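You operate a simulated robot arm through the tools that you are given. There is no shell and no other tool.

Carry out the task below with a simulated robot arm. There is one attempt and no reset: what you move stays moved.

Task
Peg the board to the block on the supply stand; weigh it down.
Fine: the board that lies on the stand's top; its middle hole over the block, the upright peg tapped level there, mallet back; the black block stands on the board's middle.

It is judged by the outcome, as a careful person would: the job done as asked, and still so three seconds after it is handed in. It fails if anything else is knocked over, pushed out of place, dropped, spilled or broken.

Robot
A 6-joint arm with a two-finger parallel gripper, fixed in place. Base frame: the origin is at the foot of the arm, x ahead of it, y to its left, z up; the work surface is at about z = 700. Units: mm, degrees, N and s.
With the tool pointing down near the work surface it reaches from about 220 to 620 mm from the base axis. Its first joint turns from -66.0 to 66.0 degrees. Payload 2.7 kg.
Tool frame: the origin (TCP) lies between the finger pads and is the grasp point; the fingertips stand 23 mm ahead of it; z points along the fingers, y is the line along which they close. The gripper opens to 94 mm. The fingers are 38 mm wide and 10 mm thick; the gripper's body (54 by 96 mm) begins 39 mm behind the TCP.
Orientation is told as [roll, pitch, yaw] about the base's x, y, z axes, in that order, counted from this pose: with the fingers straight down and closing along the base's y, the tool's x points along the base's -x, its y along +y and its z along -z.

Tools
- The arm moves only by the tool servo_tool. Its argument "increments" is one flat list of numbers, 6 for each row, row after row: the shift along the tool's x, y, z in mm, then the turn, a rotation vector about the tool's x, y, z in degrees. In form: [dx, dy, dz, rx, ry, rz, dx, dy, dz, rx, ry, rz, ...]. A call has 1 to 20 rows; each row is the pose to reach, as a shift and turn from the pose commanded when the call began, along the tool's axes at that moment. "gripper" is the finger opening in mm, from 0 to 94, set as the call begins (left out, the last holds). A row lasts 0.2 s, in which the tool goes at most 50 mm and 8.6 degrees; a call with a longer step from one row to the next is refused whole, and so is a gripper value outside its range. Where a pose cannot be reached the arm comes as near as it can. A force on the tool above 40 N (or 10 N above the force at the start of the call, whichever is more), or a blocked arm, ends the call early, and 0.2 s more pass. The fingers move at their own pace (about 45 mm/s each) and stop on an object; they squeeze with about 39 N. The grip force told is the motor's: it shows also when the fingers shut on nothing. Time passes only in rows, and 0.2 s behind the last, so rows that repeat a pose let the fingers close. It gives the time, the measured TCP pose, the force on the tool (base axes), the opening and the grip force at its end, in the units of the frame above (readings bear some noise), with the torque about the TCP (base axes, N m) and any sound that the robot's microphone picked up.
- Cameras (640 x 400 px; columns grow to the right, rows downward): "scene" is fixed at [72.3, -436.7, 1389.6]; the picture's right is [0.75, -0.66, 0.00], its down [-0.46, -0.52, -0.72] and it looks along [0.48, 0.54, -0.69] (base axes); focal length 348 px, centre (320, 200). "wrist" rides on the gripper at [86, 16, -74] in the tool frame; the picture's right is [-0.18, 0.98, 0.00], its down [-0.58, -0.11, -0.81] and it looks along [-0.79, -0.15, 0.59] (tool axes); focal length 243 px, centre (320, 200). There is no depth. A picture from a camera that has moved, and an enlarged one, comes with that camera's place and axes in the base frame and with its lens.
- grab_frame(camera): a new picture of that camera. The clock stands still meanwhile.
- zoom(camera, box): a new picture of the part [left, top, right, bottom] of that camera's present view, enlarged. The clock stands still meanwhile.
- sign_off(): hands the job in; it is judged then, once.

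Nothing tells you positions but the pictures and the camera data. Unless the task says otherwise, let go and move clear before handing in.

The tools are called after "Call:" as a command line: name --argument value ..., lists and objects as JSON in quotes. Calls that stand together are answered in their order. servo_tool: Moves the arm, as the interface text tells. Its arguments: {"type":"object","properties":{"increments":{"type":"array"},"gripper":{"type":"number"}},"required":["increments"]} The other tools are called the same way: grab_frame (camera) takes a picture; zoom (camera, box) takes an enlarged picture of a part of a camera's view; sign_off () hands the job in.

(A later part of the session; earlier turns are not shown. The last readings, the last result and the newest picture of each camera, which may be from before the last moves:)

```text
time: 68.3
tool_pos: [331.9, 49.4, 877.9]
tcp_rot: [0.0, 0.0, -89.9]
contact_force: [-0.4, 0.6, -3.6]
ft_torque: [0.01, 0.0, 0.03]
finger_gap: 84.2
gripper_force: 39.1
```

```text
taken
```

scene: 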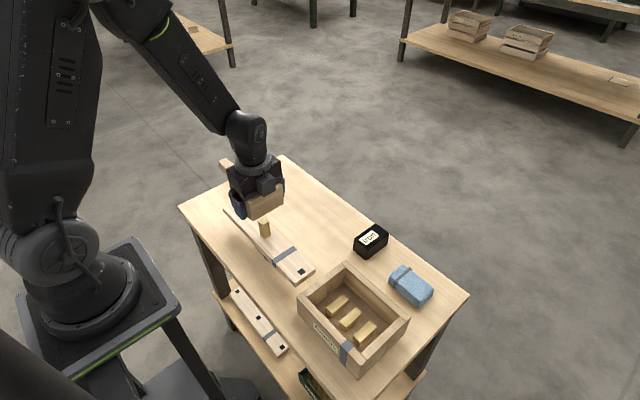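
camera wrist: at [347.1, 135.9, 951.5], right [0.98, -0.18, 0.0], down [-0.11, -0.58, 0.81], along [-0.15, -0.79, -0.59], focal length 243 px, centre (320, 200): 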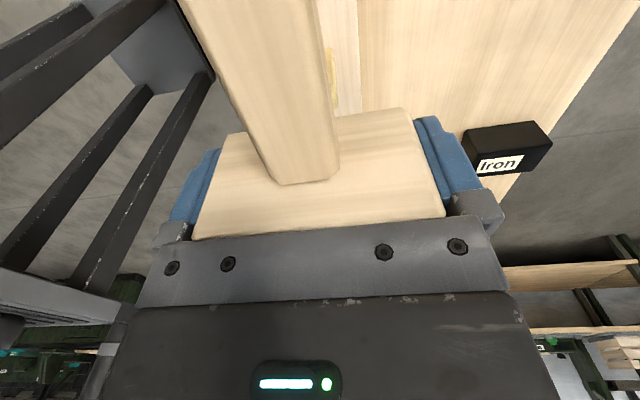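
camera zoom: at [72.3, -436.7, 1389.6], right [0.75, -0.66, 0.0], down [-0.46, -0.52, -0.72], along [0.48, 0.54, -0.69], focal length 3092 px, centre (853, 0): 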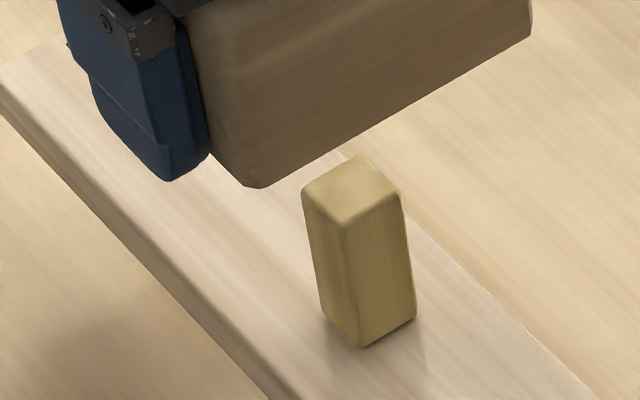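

The peg has not gone in at all, and shifted about 1 mm sideways, so it may only be standing on the board. I look very closely at its foot.

Call:
zoom --camera "scene" --box '[252, 215, 284, 243]'

Call:
zoom --camera "scene" --box '[220, 190, 330, 290]'

```text
14.29 times, centred on (268, 229) of scene
camera zoom: at [72.3, -436.7, 1389.6], right [0.75, -0.66, 0.0], down [-0.46, -0.52, -0.72], along [0.48, 0.54, -0.69], focal length 4969 px, centre (1063, -214)
```

zoom: 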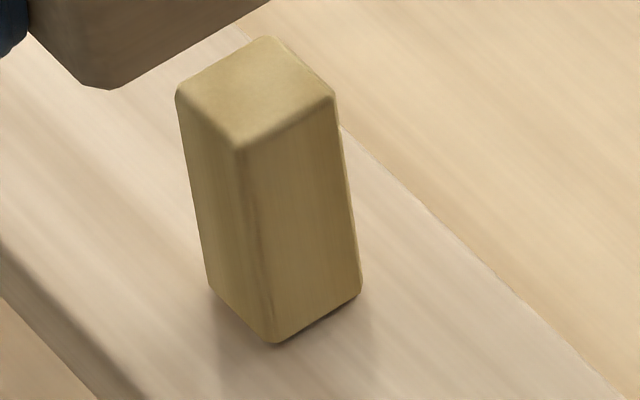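

```text
4.00 times, centred on (275, 240) of scene
camera zoom: at [72.3, -436.7, 1389.6], right [0.75, -0.66, 0.0], down [-0.46, -0.52, -0.72], along [0.48, 0.54, -0.69], focal length 1391 px, centre (500, 40)
```

zoom: 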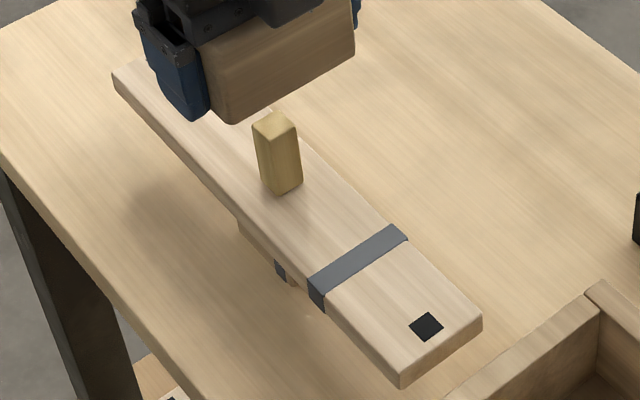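

The peg is still standing full-height on the board, so it did not go in under the blow. I need to see how the peg sits in the hole, so I carry the mallet back to its place first.

Call:
servo_tool --increments '[-5, 10, 0, 0, 0, 0, -15, 30, 0, 0, 0, 0, -27, 52, 0, 0, 0, 0, -39, 75, 0, 0, 0, 0, -50, 96, 0, 0, 0, 0, -55, 104.6, 0, 0, 0, 0, -55, 104.6, 0, 0, 0, 0]'

Call:
servo_tool --increments '[0, 0, 0, 0, 0, 0]'

Call:
servo_tool --increments '[0, 0, 0, 0, 0, 0]'

```text
time: 69.9
tool_pos: [435.7, -3.2, 876.6]
tcp_rot: [-0.2, -0.1, -89.9]
contact_force: [1.1, -1.4, -3.8]
ft_torque: [0.01, -0.03, -0.01]
finger_gap: 83.8
gripper_force: 38.3
```

```text
time: 70.3
tool_pos: [435.9, -4.2, 875.7]
tcp_rot: [0.0, -0.1, -89.9]
contact_force: [-0.2, 0.1, -2.6]
ft_torque: [-0.01, 0.02, 0.0]
finger_gap: 83.5
gripper_force: 38.8
```

```text
time: 70.7
tool_pos: [434.7, -3.0, 876.7]
tcp_rot: [0.1, -0.1, -90.0]
contact_force: [0.0, -0.3, -3.2]
ft_torque: [-0.03, 0.03, -0.01]
finger_gap: 83.9
gripper_force: 39.3
```

The offset from the mallet's original spot is about 2 mm. I correct it and lower the mallet to just above the table.

Call:
servo_tool --increments '[-1, 0.2, 20, 0, 0, 0, -2.1, 0.4, 50, 0, 0, 0, -2.1, 0.4, 85, 0, 0, 0, -2.1, 0.4, 115, 0, 0, 0, -2.1, 0.4, 135, 0, 0, 0, -2.1, 0.4, 145, 0, 0, 0, -2.1, 0.4, 148, 0, 0, 0, -2.1, 0.4, 148, 0, 0, 0]'

Call:
zoom --camera "scene" --box '[260, 190, 380, 265]'

Call:
grab_frame --camera "wrist"

```text
time: 72.5
tool_pos: [436.9, -6.6, 729.7]
tcp_rot: [0.0, 0.0, -90.1]
contact_force: [-0.4, -0.5, -3.2]
ft_torque: [0.0, 0.03, 0.03]
finger_gap: 83.9
gripper_force: 39.5
```

```text
5.33 times, centred on (320, 228) of scene
camera zoom: at [72.3, -436.7, 1389.6], right [0.75, -0.66, 0.0], down [-0.46, -0.52, -0.72], along [0.48, 0.54, -0.69], focal length 1855 px, centre (320, 53)
```

zoom: 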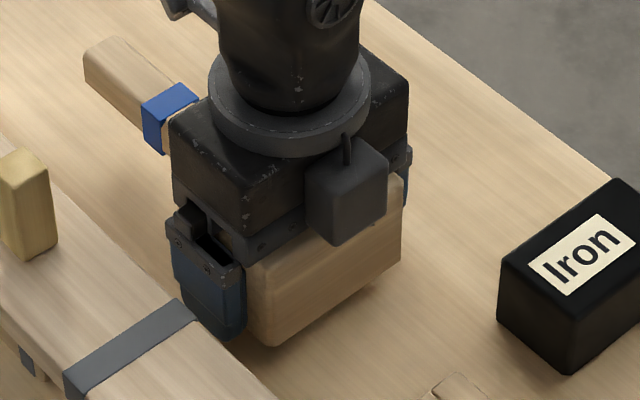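

```text
taken
camera wrist: at [452.3, 79.1, 802.5], right [0.98, -0.18, 0.0], down [-0.11, -0.58, 0.81], along [-0.15, -0.79, -0.59], focal length 243 px, centre (320, 200)
```

wrist: 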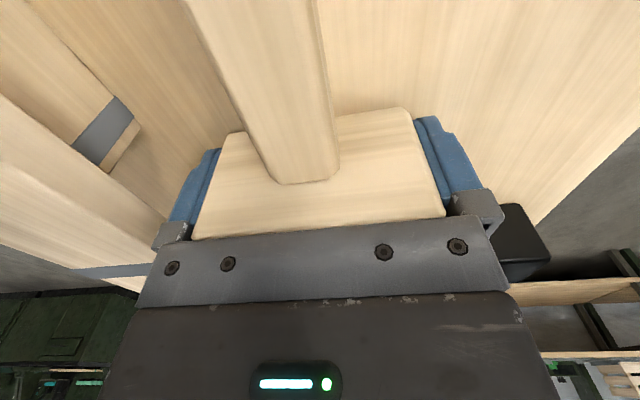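

I lower in small steps until something touches the table.

Call:
servo_tool --increments '[0, 0, 1.5, 0, 0, 0, 0, 0, 3, 0, 0, 0, 0, 0, 4, 0, 0, 0, 0, 0, 4, 0, 0, 0]'

Call:
servo_tool --increments '[0, 0, 0.7, 0, 0, 0, 0, 0, 1.4, 0, 0, 0, 0, 0, 1.4, 0, 0, 0]'

```text
time: 73.5
tool_pos: [436.5, -5.9, 724.8]
tcp_rot: [0.0, -0.1, -90.0]
contact_force: [-0.2, -0.2, -3.1]
ft_torque: [-0.04, 0.01, -0.01]
finger_gap: 84.0
gripper_force: 39.1
```

```text
time: 74.3
tool_pos: [435.7, -6.9, 725.1]
tcp_rot: [0.1, 0.0, -90.0]
contact_force: [0.2, -0.1, -3.9]
ft_torque: [0.0, -0.01, -0.01]
finger_gap: 83.8
gripper_force: 38.7
```

No contact yet; I go on in 1 mm steps.

Call:
servo_tool --increments '[0, 0, 0.5, 0, 0, 0, 0, 0, 1, 0, 0, 0, 0, 0, 1, 0, 0, 0]'

Call:
zoom --camera "scene" --box '[280, 220, 340, 265]'

```text
time: 75.1
tool_pos: [436.0, -6.6, 723.2]
tcp_rot: [0.0, -0.1, -90.1]
contact_force: [0.0, 0.4, -3.3]
ft_torque: [-0.02, 0.0, 0.0]
finger_gap: 83.9
gripper_force: 39.5
```

```text
8.89 times, centred on (310, 242) of scene
camera zoom: at [72.3, -436.7, 1389.6], right [0.75, -0.66, 0.0], down [-0.46, -0.52, -0.72], along [0.48, 0.54, -0.69], focal length 3092 px, centre (409, -178)
```

zoom: 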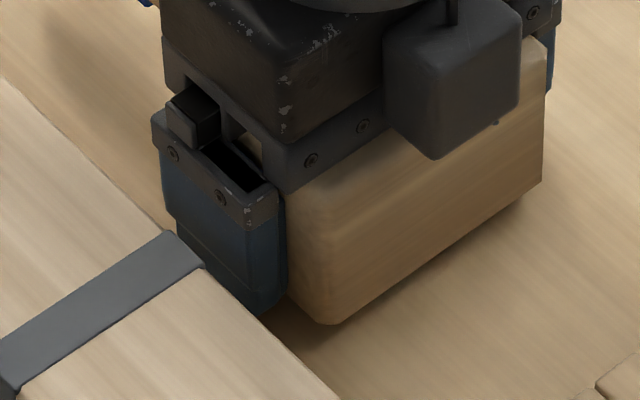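

The fingertips are nearly on the table and the head about 2–3 mm above it. I open the fingers just a little so it settles.

Call:
servo_tool --increments '[0, 0, 0.4, 0, 0, 0, 0, 0, 0.4, 0, 0, 0, 0, 0, 0.4, 0, 0, 0]' --gripper 85.5

Call:
zoom --camera "scene" --box '[260, 190, 380, 265]'

```text
time: 75.9
tool_pos: [434.8, -6.6, 724.4]
tcp_rot: [0.1, -0.1, -90.0]
contact_force: [0.7, 1.2, 3.9]
ft_torque: [0.08, 0.18, -0.04]
finger_gap: 85.3
gripper_force: 0.1
```

```text
5.33 times, centred on (320, 228) of scene
camera zoom: at [72.2, -436.7, 1389.6], right [0.75, -0.66, 0.0], down [-0.46, -0.52, -0.72], along [0.48, 0.54, -0.69], focal length 1855 px, centre (320, 53)
```

zoom: 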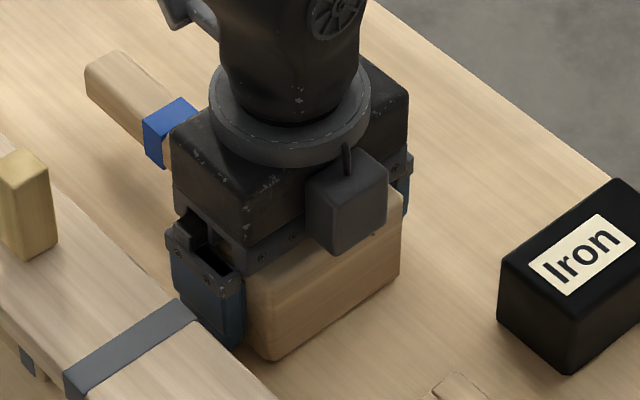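

The mallet is down in its place. I open fully and rise, then go and look at the peg.

Call:
servo_tool --increments '[0, 0, -1, 0, 0, 0, 0, 0, -1, 0, 0, 0, 0, 0, -15, 0, 0, 0, 0, 0, -40, 0, 0, 0, 0, 0, -75, 0, 0, 0, 0, 0, -110, 0, 0, 0, 0, 0, -130, 0, 0, 0, 0, 0, -130, 0, 0, 0]' --gripper 94

Call:
servo_tool --increments '[20, -35, 0, 0, 0, 0, 40, -70, 0, 0, 0, 0, 60, -106, 0, 0, 0, 0, 60, -106, 15, 0, 0, 0, 60, -106, 15, 0, 0, 0]' --gripper 60

Call:
grab_frame --camera "wrist"

Call:
zoom --camera "wrist" --box '[264, 40, 376, 130]'

Call:
zoom --camera "scene" --box '[220, 170, 380, 270]'

```text
time: 77.7
tool_pos: [435.7, -8.4, 853.7]
tcp_rot: [0.0, -0.1, -90.0]
contact_force: [-0.1, 0.1, 0.3]
ft_torque: [0.0, 0.02, -0.01]
finger_gap: 94.1
gripper_force: 0.0
```

```text
time: 78.9
tool_pos: [332.0, 53.2, 837.7]
tcp_rot: [0.0, -0.1, -89.9]
contact_force: [0.2, -0.3, 0.1]
ft_torque: [0.01, -0.02, -0.01]
finger_gap: 60.1
gripper_force: 0.2
```

```text
taken
camera wrist: at [347.2, 139.1, 911.2], right [0.98, -0.18, 0.0], down [-0.11, -0.58, 0.81], along [-0.15, -0.79, -0.59], focal length 243 px, centre (320, 200)
```

wrist: 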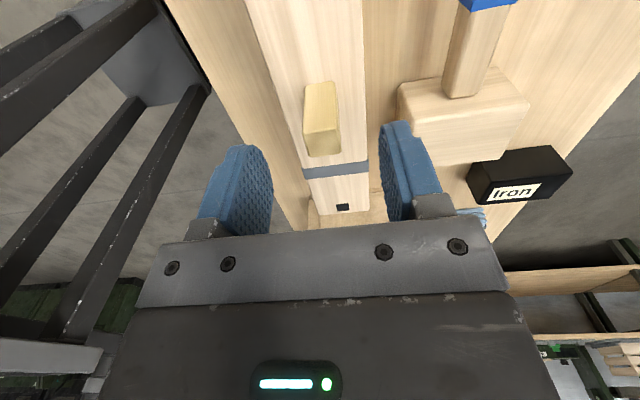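

```text
4.44 times, centred on (320, 85) of wrist
camera zoom: at [347.2, 139.1, 911.2], right [0.98, -0.18, 0.0], down [-0.11, -0.58, 0.81], along [-0.15, -0.79, -0.59], focal length 1078 px, centre (320, 711)
```

zoom: 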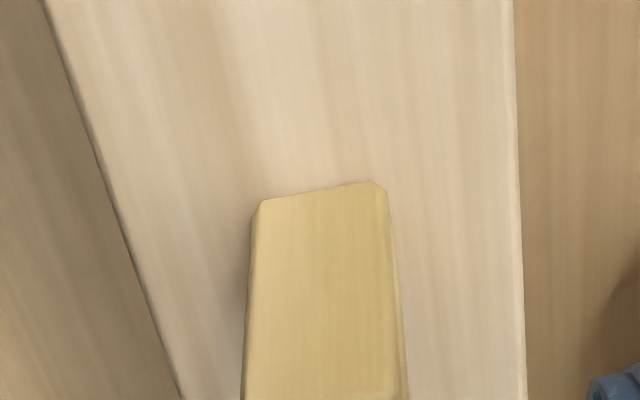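

```text
4.00 times, centred on (300, 220) of scene
camera zoom: at [72.3, -436.7, 1389.6], right [0.75, -0.66, 0.0], down [-0.46, -0.52, -0.72], along [0.48, 0.54, -0.69], focal length 1391 px, centre (400, 120)
```

zoom: 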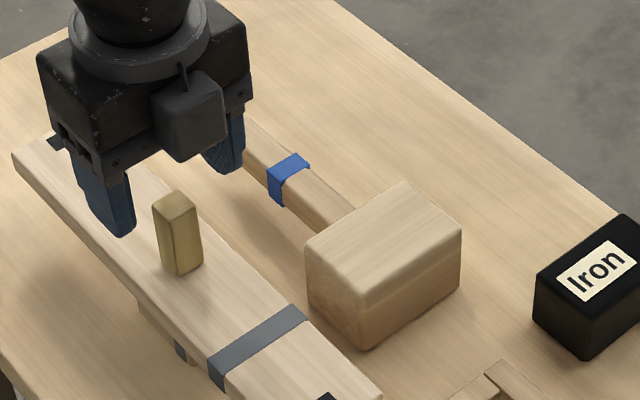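

The peg's chamfered foot sits on top of the board, about 1 mm off the board's centre line, so it was never in the hole. I re-grip the peg and lift it to see what the hole looks like now.

Call:
servo_tool --increments '[-4.1, 1.2, 0, 0, 0, 0, -4.1, 1.2, 12, 0, 0, 0, -4.1, 1.2, 27, 0, 0, 0, -4.1, 1.2, 40, 0, 0, 0, -4.1, 1.2, 46, 0, 0, 0, -4.1, 1.2, 46, 0, 0, 0]'

Call:
grab_frame --camera "wrist"

Call:
zoom --camera "wrist" --box '[264, 90, 376, 160]'

```text
time: 80.3
tool_pos: [331.3, 48.9, 793.0]
tcp_rot: [-0.1, -0.1, -90.0]
contact_force: [-0.8, -0.3, 0.0]
ft_torque: [0.0, -0.01, -0.01]
finger_gap: 59.7
gripper_force: 0.1
```

```text
taken
camera wrist: at [347.9, 135.7, 865.2], right [0.98, -0.18, 0.0], down [-0.11, -0.58, 0.81], along [-0.15, -0.79, -0.59], focal length 243 px, centre (320, 200)
```

wrist: 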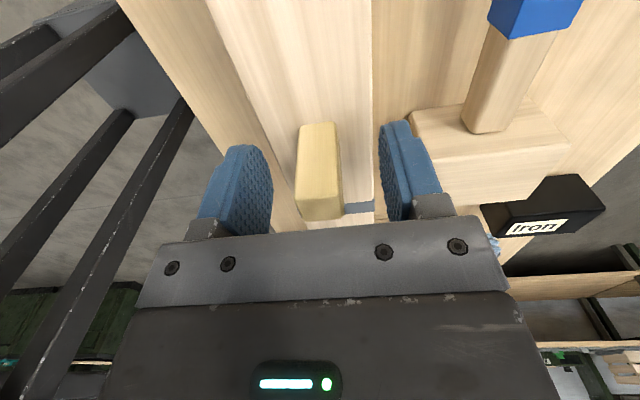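

```text
5.71 times, centred on (320, 125) of wrist
camera zoom: at [347.9, 135.7, 865.2], right [0.98, -0.18, 0.0], down [-0.11, -0.58, 0.81], along [-0.15, -0.79, -0.59], focal length 1386 px, centre (320, 629)
```

zoom: 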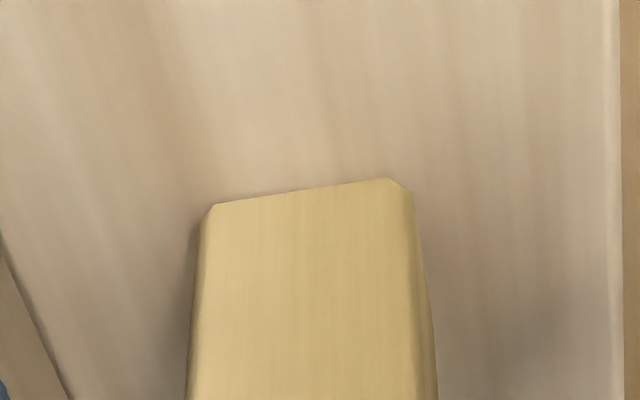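

The fingers are around the peg. I grip it and try pressing gently by hand first, watching the force.

Call:
servo_tool --increments '[0, 0, 0, 0, 0, 0, 0, 0, 0, 0, 0, 0, 0, 0, 0, 0, 0, 0, 0, 0, 0, 0, 0, 0, 0, 0, 0, 0, 0, 0]' --gripper 5

Call:
servo_tool --increments '[0, 0, 0.3, 0, 0, 0, 0, 0, 0.5, 0, 0, 0, 0, 0, 0.5, 0, 0, 0]'

```text
time: 81.5
tool_pos: [332.2, 49.6, 791.2]
tcp_rot: [0.1, -0.1, -90.0]
contact_force: [-0.9, -0.1, -0.2]
ft_torque: [0.0, 0.0, -0.01]
finger_gap: 18.6
gripper_force: 39.2
```

```text
time: 82.3
tool_pos: [330.7, 50.2, 791.3]
tcp_rot: [0.0, -0.1, -90.0]
contact_force: [-0.9, 0.2, 8.3]
ft_torque: [0.06, -0.01, -0.02]
finger_gap: 18.4
gripper_force: 39.5
```

It presses against something solid. I lift it 4 mm and look underneath.

Call:
servo_tool --increments '[0, 0, -0.5, 0, 0, 0, 0, 0, -2, 0, 0, 0, 0, 0, -4.5, 0, 0, 0, 0, 0, -4.5, 0, 0, 0]'

Call:
zoom --camera "wrist" --box '[264, 90, 376, 160]'

Call:
zoom --camera "scene" --box '[230, 205, 290, 250]'

```text
time: 83.3
tool_pos: [330.8, 49.2, 796.5]
tcp_rot: [0.0, -0.2, -90.0]
contact_force: [-0.1, 0.0, 0.4]
ft_torque: [0.01, -0.01, 0.03]
finger_gap: 18.8
gripper_force: 38.7
```

```text
5.71 times, centred on (320, 125) of wrist
camera zoom: at [347.5, 134.6, 869.7], right [0.98, -0.18, 0.0], down [-0.11, -0.58, 0.81], along [-0.15, -0.79, -0.59], focal length 1386 px, centre (320, 629)
```

zoom: 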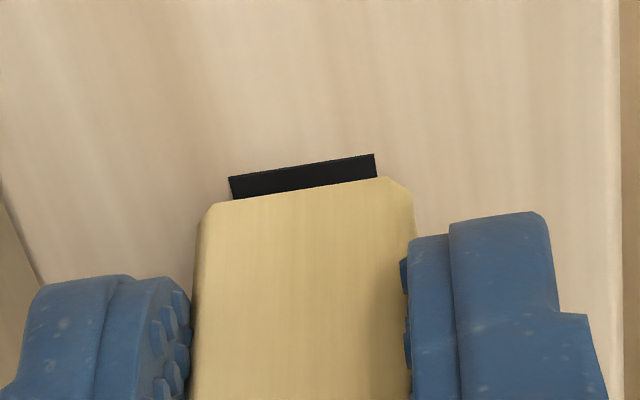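

```text
8.89 times, centred on (260, 228) of scene
camera zoom: at [72.3, -436.7, 1389.6], right [0.75, -0.66, 0.0], down [-0.46, -0.52, -0.72], along [0.48, 0.54, -0.69], focal length 3092 px, centre (853, -44)
```

zoom: 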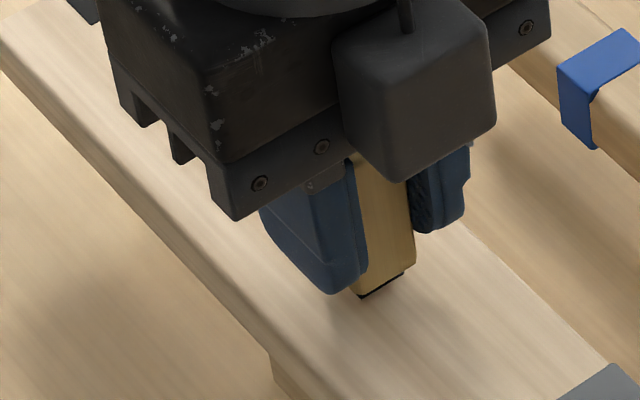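

Lifted 4 mm, the hole shows as a 14 mm square again and the peg is about 2 mm too far toward −y. I re-centre it over the hole and repeat the approach in fine steps, watching the hole.

Call:
servo_tool --increments '[1.1, -0.1, 0, 0, 0, 0, 2.2, -0.3, 0, 0, 0, 0, 2.2, -0.3, 0, 0, 0, 0]'

Call:
zoom --camera "wrist" --box '[264, 90, 376, 160]'

Call:
servo_tool --increments '[0, 0, 1, 0, 0, 0, 0, 0, 2, 0, 0, 0, 0, 0, 2, 0, 0, 0]'

Call:
zoom --camera "wrist" --box '[264, 90, 376, 160]'

```text
time: 84.1
tool_pos: [331.6, 51.6, 796.4]
tcp_rot: [0.0, -0.2, -89.9]
contact_force: [-0.3, -0.1, 1.2]
ft_torque: [0.01, 0.0, -0.01]
finger_gap: 18.6
gripper_force: 38.4
```

```text
5.71 times, centred on (320, 125) of wrist
camera zoom: at [347.5, 136.9, 870.0], right [0.98, -0.18, 0.0], down [-0.11, -0.58, 0.81], along [-0.15, -0.79, -0.59], focal length 1386 px, centre (320, 629)
```

zoom: 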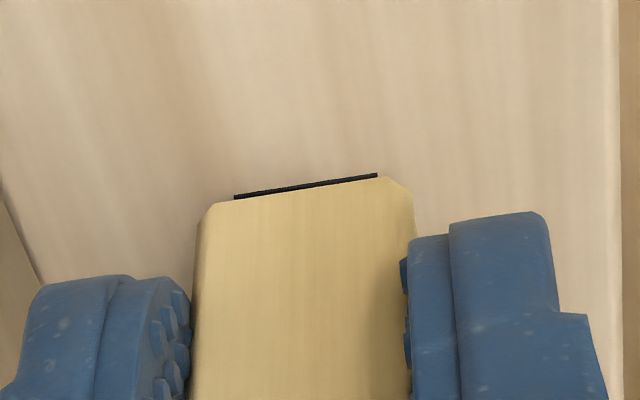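

```text
time: 84.9
tool_pos: [330.1, 51.9, 794.2]
tcp_rot: [0.0, -0.1, -90.0]
contact_force: [0.5, -0.1, 0.7]
ft_torque: [-0.03, -0.02, 0.01]
finger_gap: 18.7
gripper_force: 38.8
```

```text
5.71 times, centred on (320, 125) of wrist
camera zoom: at [347.1, 137.5, 867.4], right [0.98, -0.18, 0.0], down [-0.11, -0.58, 0.81], along [-0.15, -0.79, -0.59], focal length 1386 px, centre (320, 629)
```

zoom: 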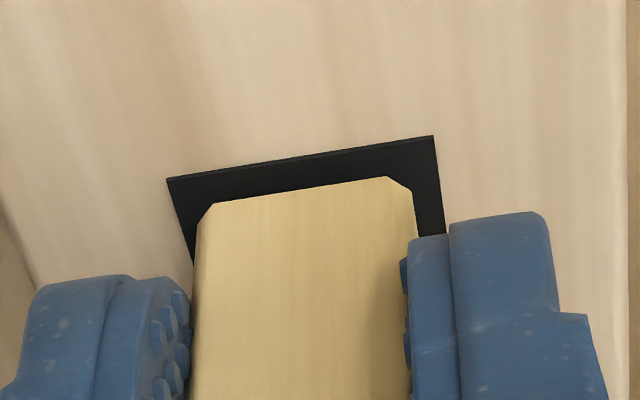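

With better centring, the hole opened to about 24 mm around the peg while it is still 2 mm above, so the hole "takes" an aligned peg. I continue down in fine steps and see whether it enters.

Call:
servo_tool --increments '[0, 0, 0.5, 0, 0, 0, 0, 0, 1.0, 0, 0, 0, 0, 0, 1.0, 0, 0, 0]'

Call:
zoom --camera "wrist" --box '[264, 90, 376, 160]'

Call:
servo_tool --increments '[0, 0, 0.5, 0, 0, 0, 0, 0, 0.8, 0, 0, 0, 0, 0, 0.8, 0, 0, 0]'

Call:
zoom --camera "wrist" --box '[264, 90, 376, 160]'

```text
time: 85.7
tool_pos: [331.9, 52.6, 793.3]
tcp_rot: [0.1, 0.0, -89.9]
contact_force: [-1.7, 2.4, 12.6]
ft_torque: [0.0, 0.02, 0.0]
finger_gap: 18.6
gripper_force: 38.8
```

```text
5.71 times, centred on (320, 125) of wrist
camera zoom: at [347.4, 137.1, 866.6], right [0.98, -0.18, 0.0], down [-0.11, -0.58, 0.81], along [-0.15, -0.79, -0.59], focal length 1386 px, centre (320, 629)
```

zoom: 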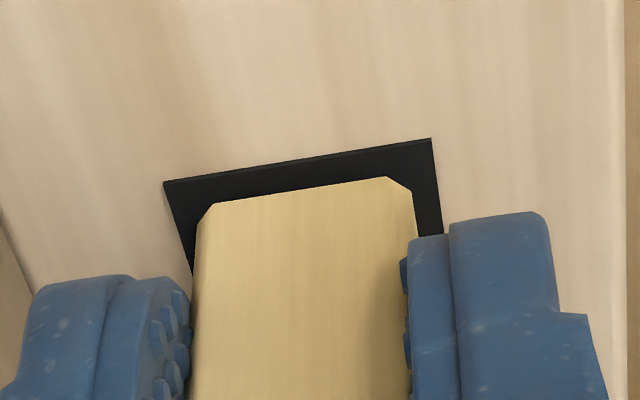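

```text
time: 86.5
tool_pos: [330.5, 51.2, 792.1]
tcp_rot: [-0.1, -0.2, -90.1]
contact_force: [0.5, -0.7, 0.0]
ft_torque: [0.0, 0.01, 0.0]
finger_gap: 18.8
gripper_force: 38.5
```

```text
5.71 times, centred on (320, 125) of wrist
camera zoom: at [346.8, 136.9, 865.3], right [0.98, -0.18, 0.0], down [-0.11, -0.58, 0.81], along [-0.15, -0.79, -0.59], focal length 1386 px, centre (320, 629)
```

zoom: 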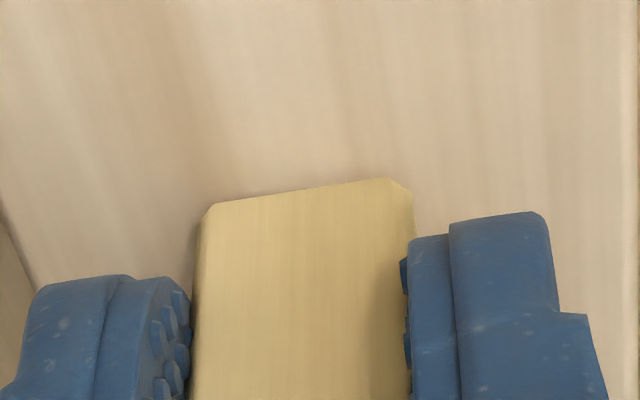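

The peg pushed past a 12 N resistance; now the force is zero and the dark rim has closed up around it. I test whether it is held by pulling up half a millimetre.

Call:
servo_tool --increments '[0, 0, -0.3, 0, 0, 0, 0, 0, -0.6, 0, 0, 0, 0, 0, -0.6, 0, 0, 0]'

Call:
zoom --camera "wrist" --box '[264, 90, 376, 160]'

```text
time: 87.3
tool_pos: [331.5, 51.8, 792.5]
tcp_rot: [0.1, -0.1, -90.0]
contact_force: [1.1, 0.3, 0.5]
ft_torque: [0.01, -0.03, -0.01]
finger_gap: 18.7
gripper_force: 38.7
```

```text
5.71 times, centred on (320, 125) of wrist
camera zoom: at [347.2, 137.2, 866.4], right [0.98, -0.18, 0.0], down [-0.11, -0.58, 0.81], along [-0.15, -0.79, -0.59], focal length 1386 px, centre (320, 629)
```

zoom: 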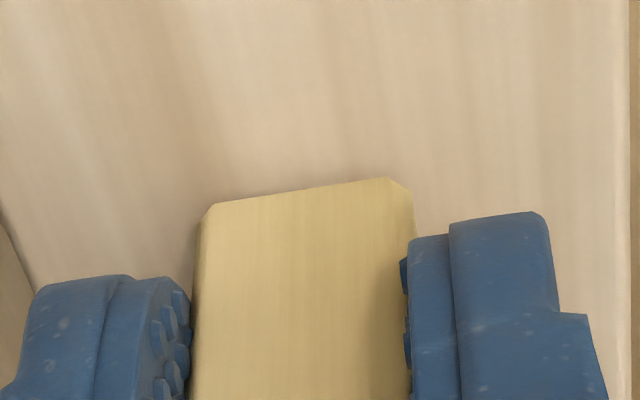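

No holding force. I raise another 1.5 mm and look again.

Call:
servo_tool --increments '[0, 0, -0.8, 0, 0, 0, 0, 0, -1.5, 0, 0, 0, 0, 0, -1.5, 0, 0, 0]'

Call:
zoom --camera "wrist" --box '[264, 90, 376, 160]'

Call:
zoom --camera "scene" --box '[252, 215, 284, 243]'

```text
time: 88.1
tool_pos: [330.9, 52.8, 793.3]
tcp_rot: [-0.1, -0.1, -90.0]
contact_force: [0.0, -0.6, -0.3]
ft_torque: [-0.01, -0.03, 0.01]
finger_gap: 18.8
gripper_force: 38.5
```

```text
5.71 times, centred on (320, 125) of wrist
camera zoom: at [347.3, 137.3, 867.3], right [0.98, -0.18, 0.0], down [-0.11, -0.58, 0.81], along [-0.15, -0.79, -0.59], focal length 1386 px, centre (320, 629)
```

zoom: 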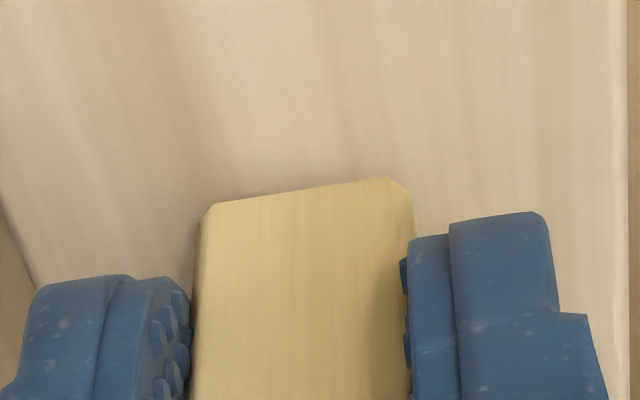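

```text
14.29 times, centred on (268, 229) of scene
camera zoom: at [72.3, -436.7, 1389.6], right [0.75, -0.66, 0.0], down [-0.46, -0.52, -0.72], along [0.48, 0.54, -0.69], focal length 4969 px, centre (1063, -214)
```

zoom: 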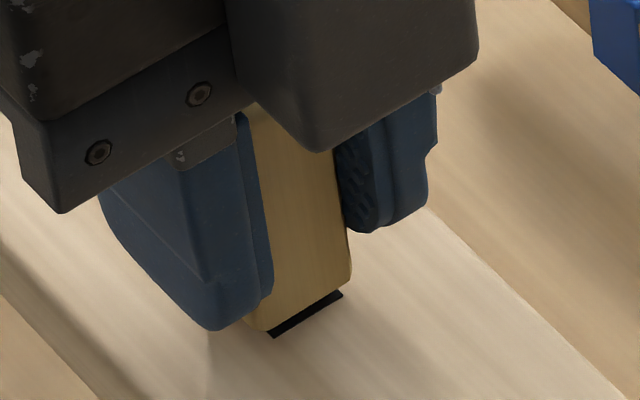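

The hole has closed again, since I pressed past the take-up point. It seems the peg must be let go once the hole opens around it. I back off, approach again in fine steps, and stop as soon as it opens.

Call:
servo_tool --increments '[0, 0, -2, 0, 0, 0, 0, 0, -5, 0, 0, 0, 0, 0, -8, 0, 0, 0, 0, 0, -8, 0, 0, 0]'

Call:
zoom --camera "wrist" --box '[264, 90, 376, 160]'

Call:
servo_tool --increments '[0, 0, 2, 0, 0, 0, 0, 0, 4, 0, 0, 0, 0, 0, 5, 0, 0, 0, 0, 0, 5, 0, 0, 0]'

Call:
zoom --camera "wrist" --box '[264, 90, 376, 160]'

```text
time: 89.1
tool_pos: [331.8, 52.6, 801.8]
tcp_rot: [0.0, 0.0, -90.0]
contact_force: [0.2, -0.7, -0.7]
ft_torque: [0.02, 0.05, 0.05]
finger_gap: 18.7
gripper_force: 38.5
```

```text
5.71 times, centred on (320, 125) of wrist
camera zoom: at [347.2, 137.6, 875.6], right [0.98, -0.18, 0.0], down [-0.11, -0.58, 0.81], along [-0.15, -0.79, -0.59], focal length 1386 px, centre (320, 629)
```

zoom: 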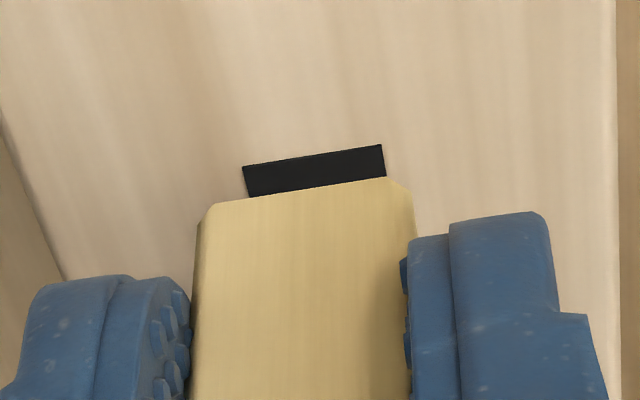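

```text
time: 90.1
tool_pos: [331.3, 52.6, 797.3]
tcp_rot: [-0.1, -0.2, -89.9]
contact_force: [1.0, -0.3, 0.1]
ft_torque: [0.03, -0.03, -0.01]
finger_gap: 18.9
gripper_force: 39.1
```

```text
5.71 times, centred on (320, 125) of wrist
camera zoom: at [347.3, 138.1, 870.4], right [0.98, -0.18, 0.0], down [-0.11, -0.58, 0.81], along [-0.15, -0.79, -0.59], focal length 1386 px, centre (320, 629)
```

zoom: 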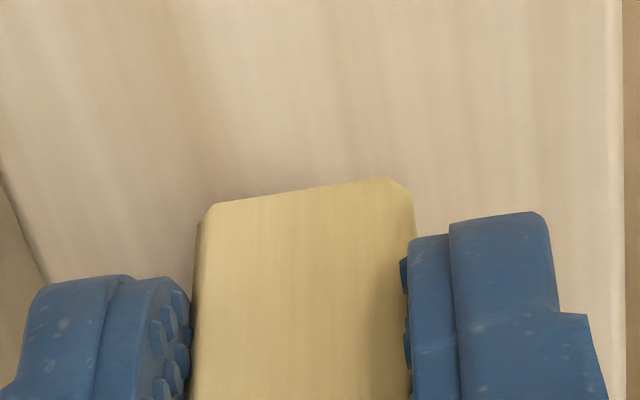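

The peg is now about 1.2 mm too far in +y relative to the hole. I correct that, then approach in half-millimetre steps.

Call:
servo_tool --increments '[-0.6, 0, 0, 0, 0, 0, -1.2, 0, 0, 0, 0, 0, -1.2, 0, 1.3, 0, 0, 0, -1.2, 0, 1.3, 0, 0, 0]'

Call:
zoom --camera "wrist" --box '[264, 90, 376, 160]'

Call:
servo_tool --increments '[0, 0, 0.5, 0, 0, 0, 0, 0, 1.0, 0, 0, 0, 0, 0, 1.0, 0, 0, 0]'

Call:
zoom --camera "wrist" --box '[264, 90, 376, 160]'

```text
time: 91.1
tool_pos: [330.7, 50.3, 795.9]
tcp_rot: [0.0, -0.1, -90.0]
contact_force: [-0.7, 0.0, 0.3]
ft_torque: [0.03, -0.01, 0.0]
finger_gap: 18.8
gripper_force: 38.8
```

```text
5.71 times, centred on (320, 125) of wrist
camera zoom: at [347.2, 136.2, 869.4], right [0.98, -0.18, 0.0], down [-0.11, -0.58, 0.81], along [-0.15, -0.79, -0.59], focal length 1386 px, centre (320, 629)
```

zoom: 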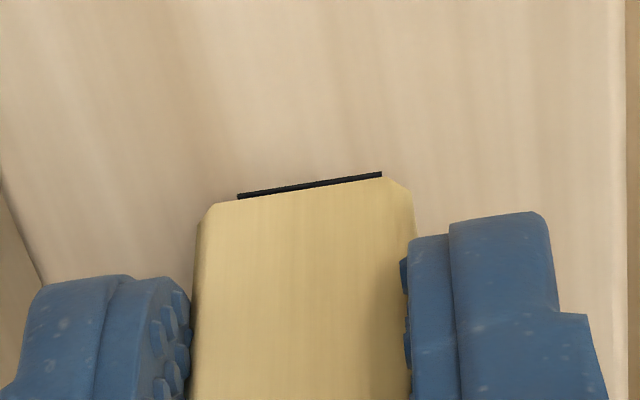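

```text
time: 91.9
tool_pos: [331.1, 50.9, 795.0]
tcp_rot: [0.1, -0.2, -90.1]
contact_force: [-0.2, 0.6, -0.2]
ft_torque: [0.0, 0.04, 0.01]
finger_gap: 18.7
gripper_force: 39.0
```

```text
5.71 times, centred on (320, 125) of wrist
camera zoom: at [347.3, 136.4, 868.4], right [0.98, -0.18, 0.0], down [-0.11, -0.58, 0.81], along [-0.15, -0.79, -0.59], focal length 1386 px, centre (320, 629)
```

zoom: 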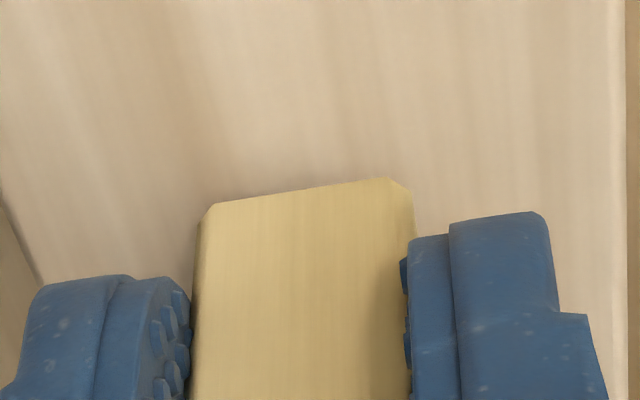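

At 3 mm the hole is still closed and hidden. Down another millimetre.

Call:
servo_tool --increments '[0, 0, 0.5, 0, 0, 0, 0, 0, 0.5, 0, 0, 0]'

Call:
zoom --camera "wrist" --box '[264, 90, 376, 160]'

Call:
servo_tool --increments '[0, 0, 0.5, 0, 0, 0, 0, 0, 0.5, 0, 0, 0]'

Call:
zoom --camera "wrist" --box '[264, 90, 376, 160]'

```text
time: 92.5
tool_pos: [329.7, 50.8, 794.1]
tcp_rot: [-0.1, -0.1, -90.0]
contact_force: [0.2, 0.9, -0.8]
ft_torque: [0.02, 0.02, -0.03]
finger_gap: 18.8
gripper_force: 39.0
```

```text
5.71 times, centred on (320, 125) of wrist
camera zoom: at [346.8, 136.3, 867.9], right [0.98, -0.18, 0.0], down [-0.11, -0.58, 0.81], along [-0.15, -0.79, -0.59], focal length 1386 px, centre (320, 629)
```

zoom: 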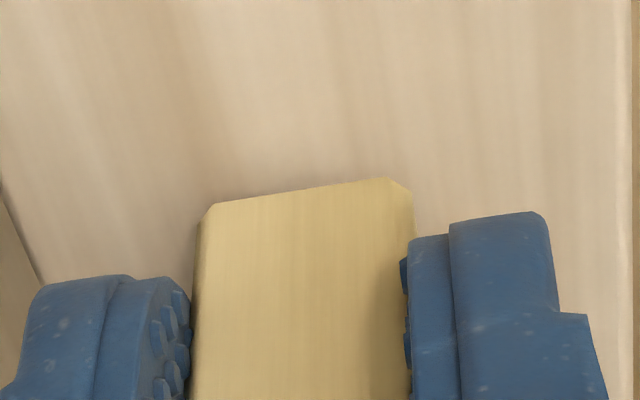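

```text
time: 93.1
tool_pos: [332.1, 50.6, 794.1]
tcp_rot: [0.0, -0.1, -90.0]
contact_force: [0.3, -0.1, -0.4]
ft_torque: [-0.01, 0.0, 0.02]
finger_gap: 18.6
gripper_force: 38.9
```

```text
5.71 times, centred on (320, 125) of wrist
camera zoom: at [346.8, 136.3, 867.6], right [0.98, -0.18, 0.0], down [-0.11, -0.58, 0.81], along [-0.15, -0.79, -0.59], focal length 1386 px, centre (320, 629)
```

zoom: 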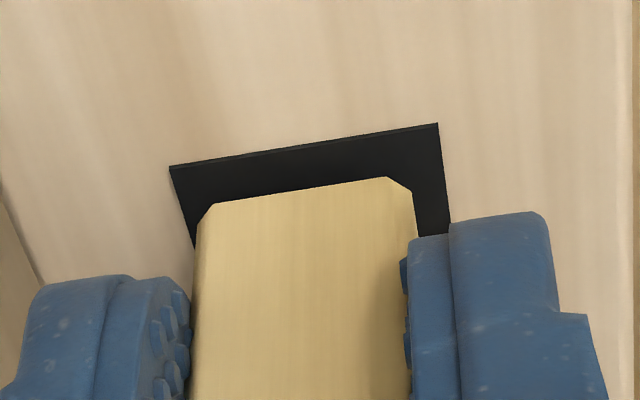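

The hole has opened around the peg with no force on it. I let the peg go right here, without pressing.

Call:
servo_tool --increments '[0, 0, 0, 0, 0, 0, 0, 0, 0, 0, 0, 0, 0, 0, 0, 0, 0, 0]' --gripper 30

Call:
zoom --camera "wrist" --box '[264, 90, 376, 160]'

Call:
zoom --camera "scene" --box '[252, 215, 284, 243]'

```text
time: 93.9
tool_pos: [330.9, 50.5, 793.5]
tcp_rot: [0.0, -0.1, -90.1]
contact_force: [0.3, -0.8, -0.5]
ft_torque: [0.02, -0.02, 0.0]
finger_gap: 30.3
gripper_force: 0.0
```

```text
5.71 times, centred on (320, 125) of wrist
camera zoom: at [346.8, 136.3, 867.7], right [0.98, -0.18, 0.0], down [-0.11, -0.58, 0.81], along [-0.15, -0.79, -0.59], focal length 1386 px, centre (320, 629)
```

zoom: 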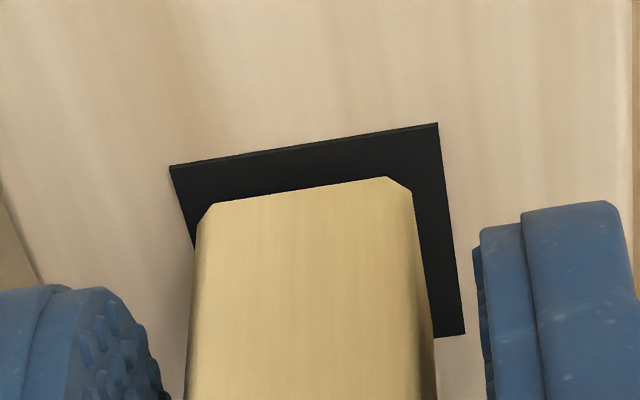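

```text
14.29 times, centred on (268, 229) of scene
camera zoom: at [72.3, -436.7, 1389.6], right [0.75, -0.66, 0.0], down [-0.46, -0.52, -0.72], along [0.48, 0.54, -0.69], focal length 4969 px, centre (1063, -214)
```

zoom: 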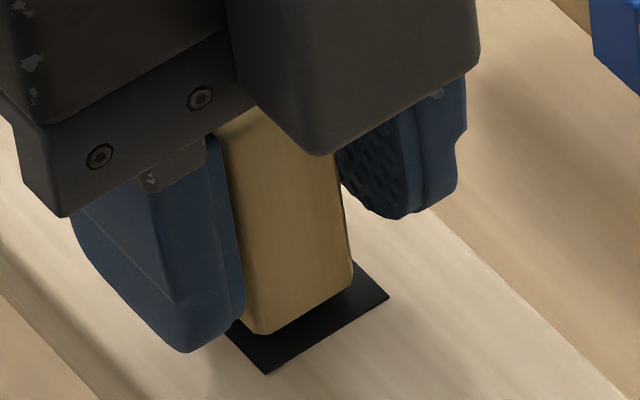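

The peg stays put in the open hole by itself, so it is started. I rise clear carefully.

Call:
servo_tool --increments '[0, 0, 0, 0, 0, 0, 0, 0, -5, 0, 0, 0, 0, 0, -15, 0, 0, 0, 0, 0, -35, 0, 0, 0, 0, 0, -60, 0, 0, 0, 0, 0, -60, 0, 0, 0]' --gripper 40

Call:
grab_frame --camera "wrist"

Call:
zoom --camera "scene" --box '[244, 205, 292, 247]'

Call:
zoom --camera "wrist" --box '[264, 40, 376, 150]'

```text
time: 95.3
tool_pos: [331.3, 50.2, 855.1]
tcp_rot: [-0.1, 0.0, -90.0]
contact_force: [0.1, 1.1, 1.0]
ft_torque: [0.0, -0.01, 0.0]
finger_gap: 40.0
gripper_force: 0.0
```

```text
taken
camera wrist: at [347.1, 135.6, 927.5], right [0.98, -0.18, 0.0], down [-0.11, -0.58, 0.81], along [-0.15, -0.79, -0.59], focal length 243 px, centre (320, 200)
```

wrist: 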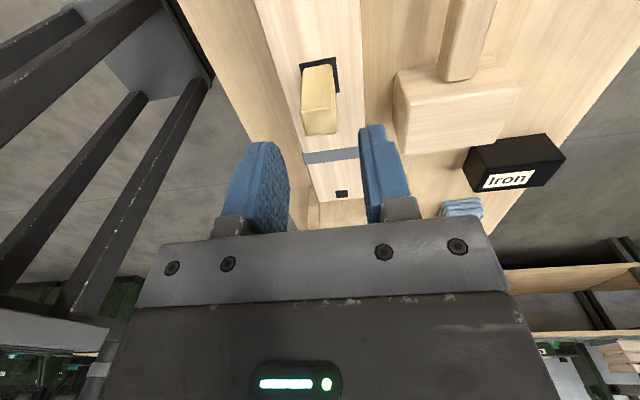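

```text
9.52 times, centred on (268, 226) of scene
camera zoom: at [72.3, -436.7, 1389.6], right [0.75, -0.66, 0.0], down [-0.46, -0.52, -0.72], along [0.48, 0.54, -0.69], focal length 3313 px, centre (815, -48)
```

zoom: 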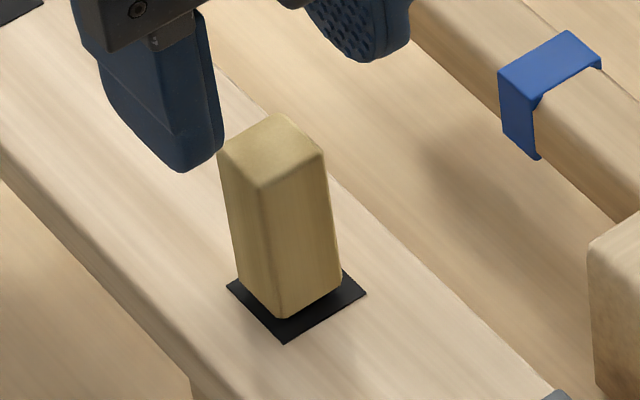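

```text
3.64 times, centred on (320, 95) of wrist
camera zoom: at [347.1, 135.6, 927.5], right [0.98, -0.18, 0.0], down [-0.11, -0.58, 0.81], along [-0.15, -0.79, -0.59], focal length 882 px, centre (320, 582)
```

zoom: 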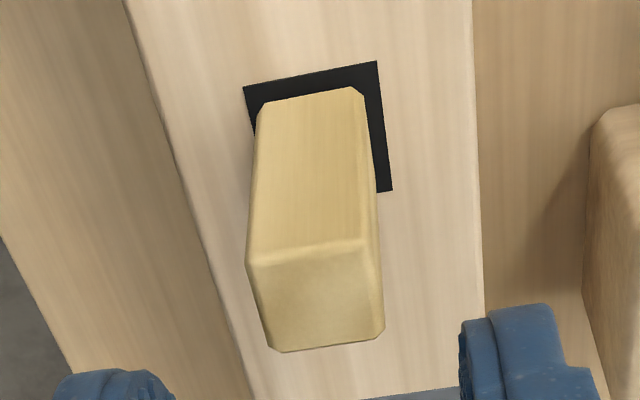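

The peg stands started in the hole. Now I fetch the mallet again and hover over it to check that it is where it was.

Call:
servo_tool --increments '[-5, 10, -3, 0, 0, 0, -18, 35, -3, 0, 0, 0, -35, 65, -3, 0, 0, 0, -50, 95, -3, 0, 0, 0, -56, 104.7, 0, 0, 0, 0, -56, 104.7, 30, 0, 0, 0, -56, 104.7, 34, 0, 0, 0, -56, 104.7, 34, 0, 0, 0]' --gripper 94

Call:
zoom --camera "wrist" --box '[200, 40, 440, 190]'

Call:
servo_tool --increments '[0, 0, 0, 0, 0, 0]'

```text
time: 97.1
tool_pos: [436.3, -5.5, 819.4]
tcp_rot: [0.0, -0.1, -89.9]
contact_force: [0.1, 0.0, 0.6]
ft_torque: [0.01, -0.01, 0.03]
finger_gap: 94.2
gripper_force: 0.0
```

```text
2.67 times, centred on (320, 115) of wrist
camera zoom: at [452.2, 79.9, 893.0], right [0.98, -0.18, 0.0], down [-0.11, -0.58, 0.81], along [-0.15, -0.79, -0.59], focal length 647 px, centre (320, 427)
```

zoom: 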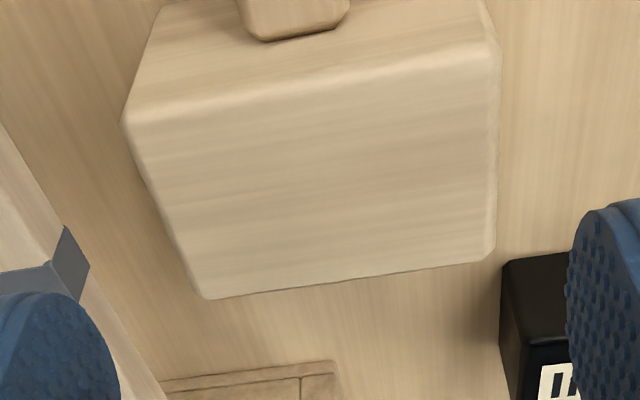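

```text
time: 97.5
tool_pos: [435.4, -6.1, 818.2]
tcp_rot: [0.0, -0.1, -90.0]
contact_force: [-0.4, -0.3, 0.4]
ft_torque: [0.02, -0.02, -0.03]
finger_gap: 93.8
gripper_force: 0.1
```

The mallet is where I left it, about 2–3 mm from its original spot (I'll correct that at the end). I go down and grip the head again.

Call:
servo_tool --increments '[0, 0.4, 15, 0, 0, 0, 0, 0.8, 30, 0, 0, 0, 0, 0.8, 40, 0, 0, 0, 0, 0.8, 48, 0, 0, 0, 0, 0.8, 56, 0, 0, 0, 0, 0.8, 64, 0, 0, 0, 0, 0.8, 72, 0, 0, 0, 0, 0.8, 80, 0, 0, 0, 0, 0.8, 86, 0, 0, 0, 0, 0.8, 86, 0, 0, 0]'

Call:
servo_tool --increments '[0, 0, 0, 0, 0, 0, 0, 0, 0, 0, 0, 0, 0, 0, 0, 0, 0, 0, 0, 0, 0, 0, 0, 0]' --gripper 60

Call:
servo_tool --increments '[0, 0, -2, 0, 0, 0, 0, 0, -5, 0, 0, 0, 0, 0, -5, 0, 0, 0]'

Call:
grab_frame --camera "wrist"

```text
time: 99.7
tool_pos: [436.9, -5.3, 734.4]
tcp_rot: [0.0, -0.1, -90.0]
contact_force: [0.2, 0.5, 0.1]
ft_torque: [0.0, -0.01, -0.02]
finger_gap: 93.8
gripper_force: 0.0
```

```text
time: 100.7
tool_pos: [437.6, -5.5, 733.9]
tcp_rot: [0.1, -0.1, -90.0]
contact_force: [-1.2, -0.2, 0.4]
ft_torque: [-0.01, 0.08, 0.03]
finger_gap: 83.9
gripper_force: 38.9
```

```text
time: 101.5
tool_pos: [436.9, -4.2, 740.6]
tcp_rot: [-0.1, -0.2, -90.0]
contact_force: [-0.4, -0.3, -3.6]
ft_torque: [0.0, -0.02, -0.02]
finger_gap: 83.9
gripper_force: 39.0
```

```text
taken
camera wrist: at [452.9, 80.2, 812.3], right [0.98, -0.18, 0.0], down [-0.11, -0.58, 0.81], along [-0.15, -0.79, -0.59], focal length 243 px, centre (320, 200)
```

wrist: 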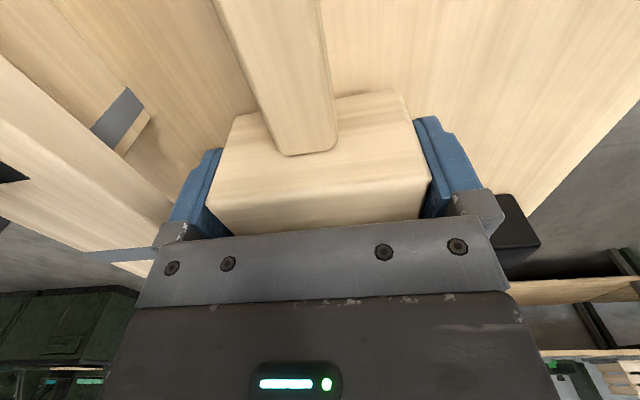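

The mallet is held again. I lift it and bring it over the started peg.

Call:
servo_tool --increments '[0, 0, -5, 0, 0, 0, 0, 0, -15, 0, 0, 0, 0, 0, -30, 0, 0, 0, 0, 0, -50, 0, 0, 0, 0, 0, -70, 0, 0, 0, 0, 0, -90, 0, 0, 0, 0, 0, -110, 0, 0, 0, 0, 0, -122, 0, 0, 0, 4, -8, -122, 0, 0, 0, 13, -25, -122, 0, 0, 0, 24, -46, -122, 0, 0, 0, 35, -67, -122, 0, 0, 0, 46, -90, -122, 0, 0, 0, 53, -102, -122, 0, 0, 0, 55.5, -106, -122, 0, 0, 0, 55.5, -106, -122, 0, 0, 0]'

Call:
zoom --camera "scene" --box '[200, 170, 320, 245]'

Call:
grab_frame --camera "wrist"

```text
time: 104.9
tool_pos: [329.4, 50.5, 861.1]
tcp_rot: [0.1, -0.1, -90.0]
contact_force: [-0.5, 0.2, -3.7]
ft_torque: [-0.03, 0.02, 0.04]
finger_gap: 83.8
gripper_force: 38.5
```

```text
5.33 times, centred on (260, 208) of scene
camera zoom: at [72.3, -436.7, 1389.6], right [0.75, -0.66, 0.0], down [-0.46, -0.52, -0.72], along [0.48, 0.54, -0.69], focal length 1855 px, centre (640, 160)
```

zoom: 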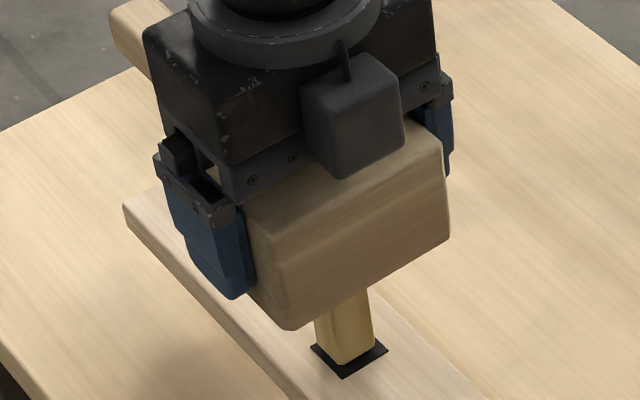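

```text
taken
camera wrist: at [345.0, 135.7, 935.0], right [0.98, -0.18, 0.0], down [-0.11, -0.58, 0.81], along [-0.15, -0.79, -0.59], focal length 243 px, centre (320, 200)
```

wrist: 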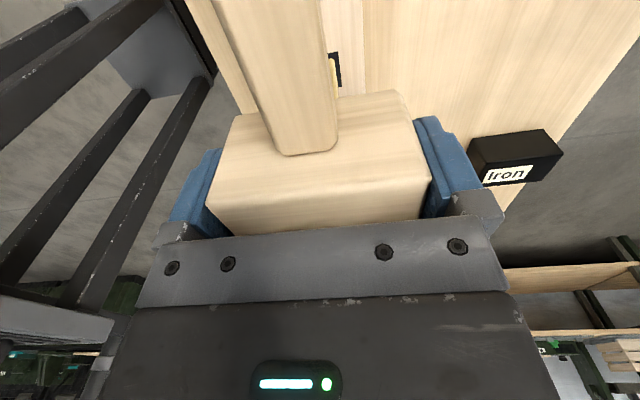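

The open hole still holds the peg. I come down to a few millimetres above it and give a first light tap.

Call:
servo_tool --increments '[0, 0, 8, 0, 0, 0, 0, 0, 13, 0, 0, 0, 0, 0, 13, 0, 0, 0]'

Call:
servo_tool --increments '[0, 0, 8, 0, 0, 0]'

Call:
zoom --camera "scene" --box '[200, 170, 320, 245]'

```text
time: 105.7
tool_pos: [331.2, 49.6, 848.7]
tcp_rot: [0.0, -0.1, -90.0]
contact_force: [0.3, 0.1, -3.4]
ft_torque: [-0.01, 0.0, -0.02]
finger_gap: 84.0
gripper_force: 38.5
```

```text
time: 106.1
tool_pos: [331.3, 50.5, 842.3]
tcp_rot: [0.2, -0.1, -90.0]
contact_force: [1.2, -0.5, 1.9]
ft_torque: [-0.03, 0.04, -0.01]
finger_gap: 83.8
gripper_force: 38.7
```

```text
5.33 times, centred on (260, 208) of scene
camera zoom: at [71.9, -436.8, 1389.6], right [0.75, -0.66, 0.0], down [-0.46, -0.52, -0.72], along [0.48, 0.54, -0.69], focal length 1855 px, centre (640, 160)
```

zoom: 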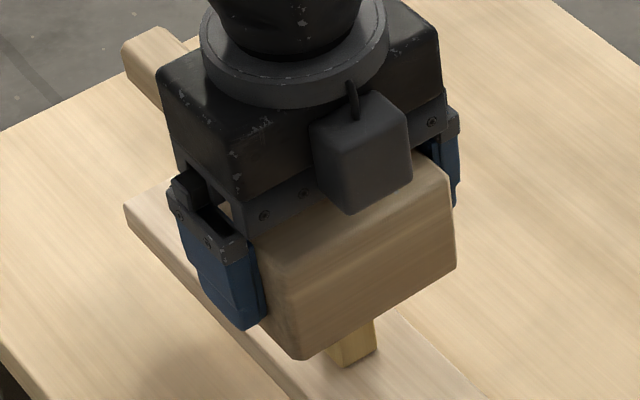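

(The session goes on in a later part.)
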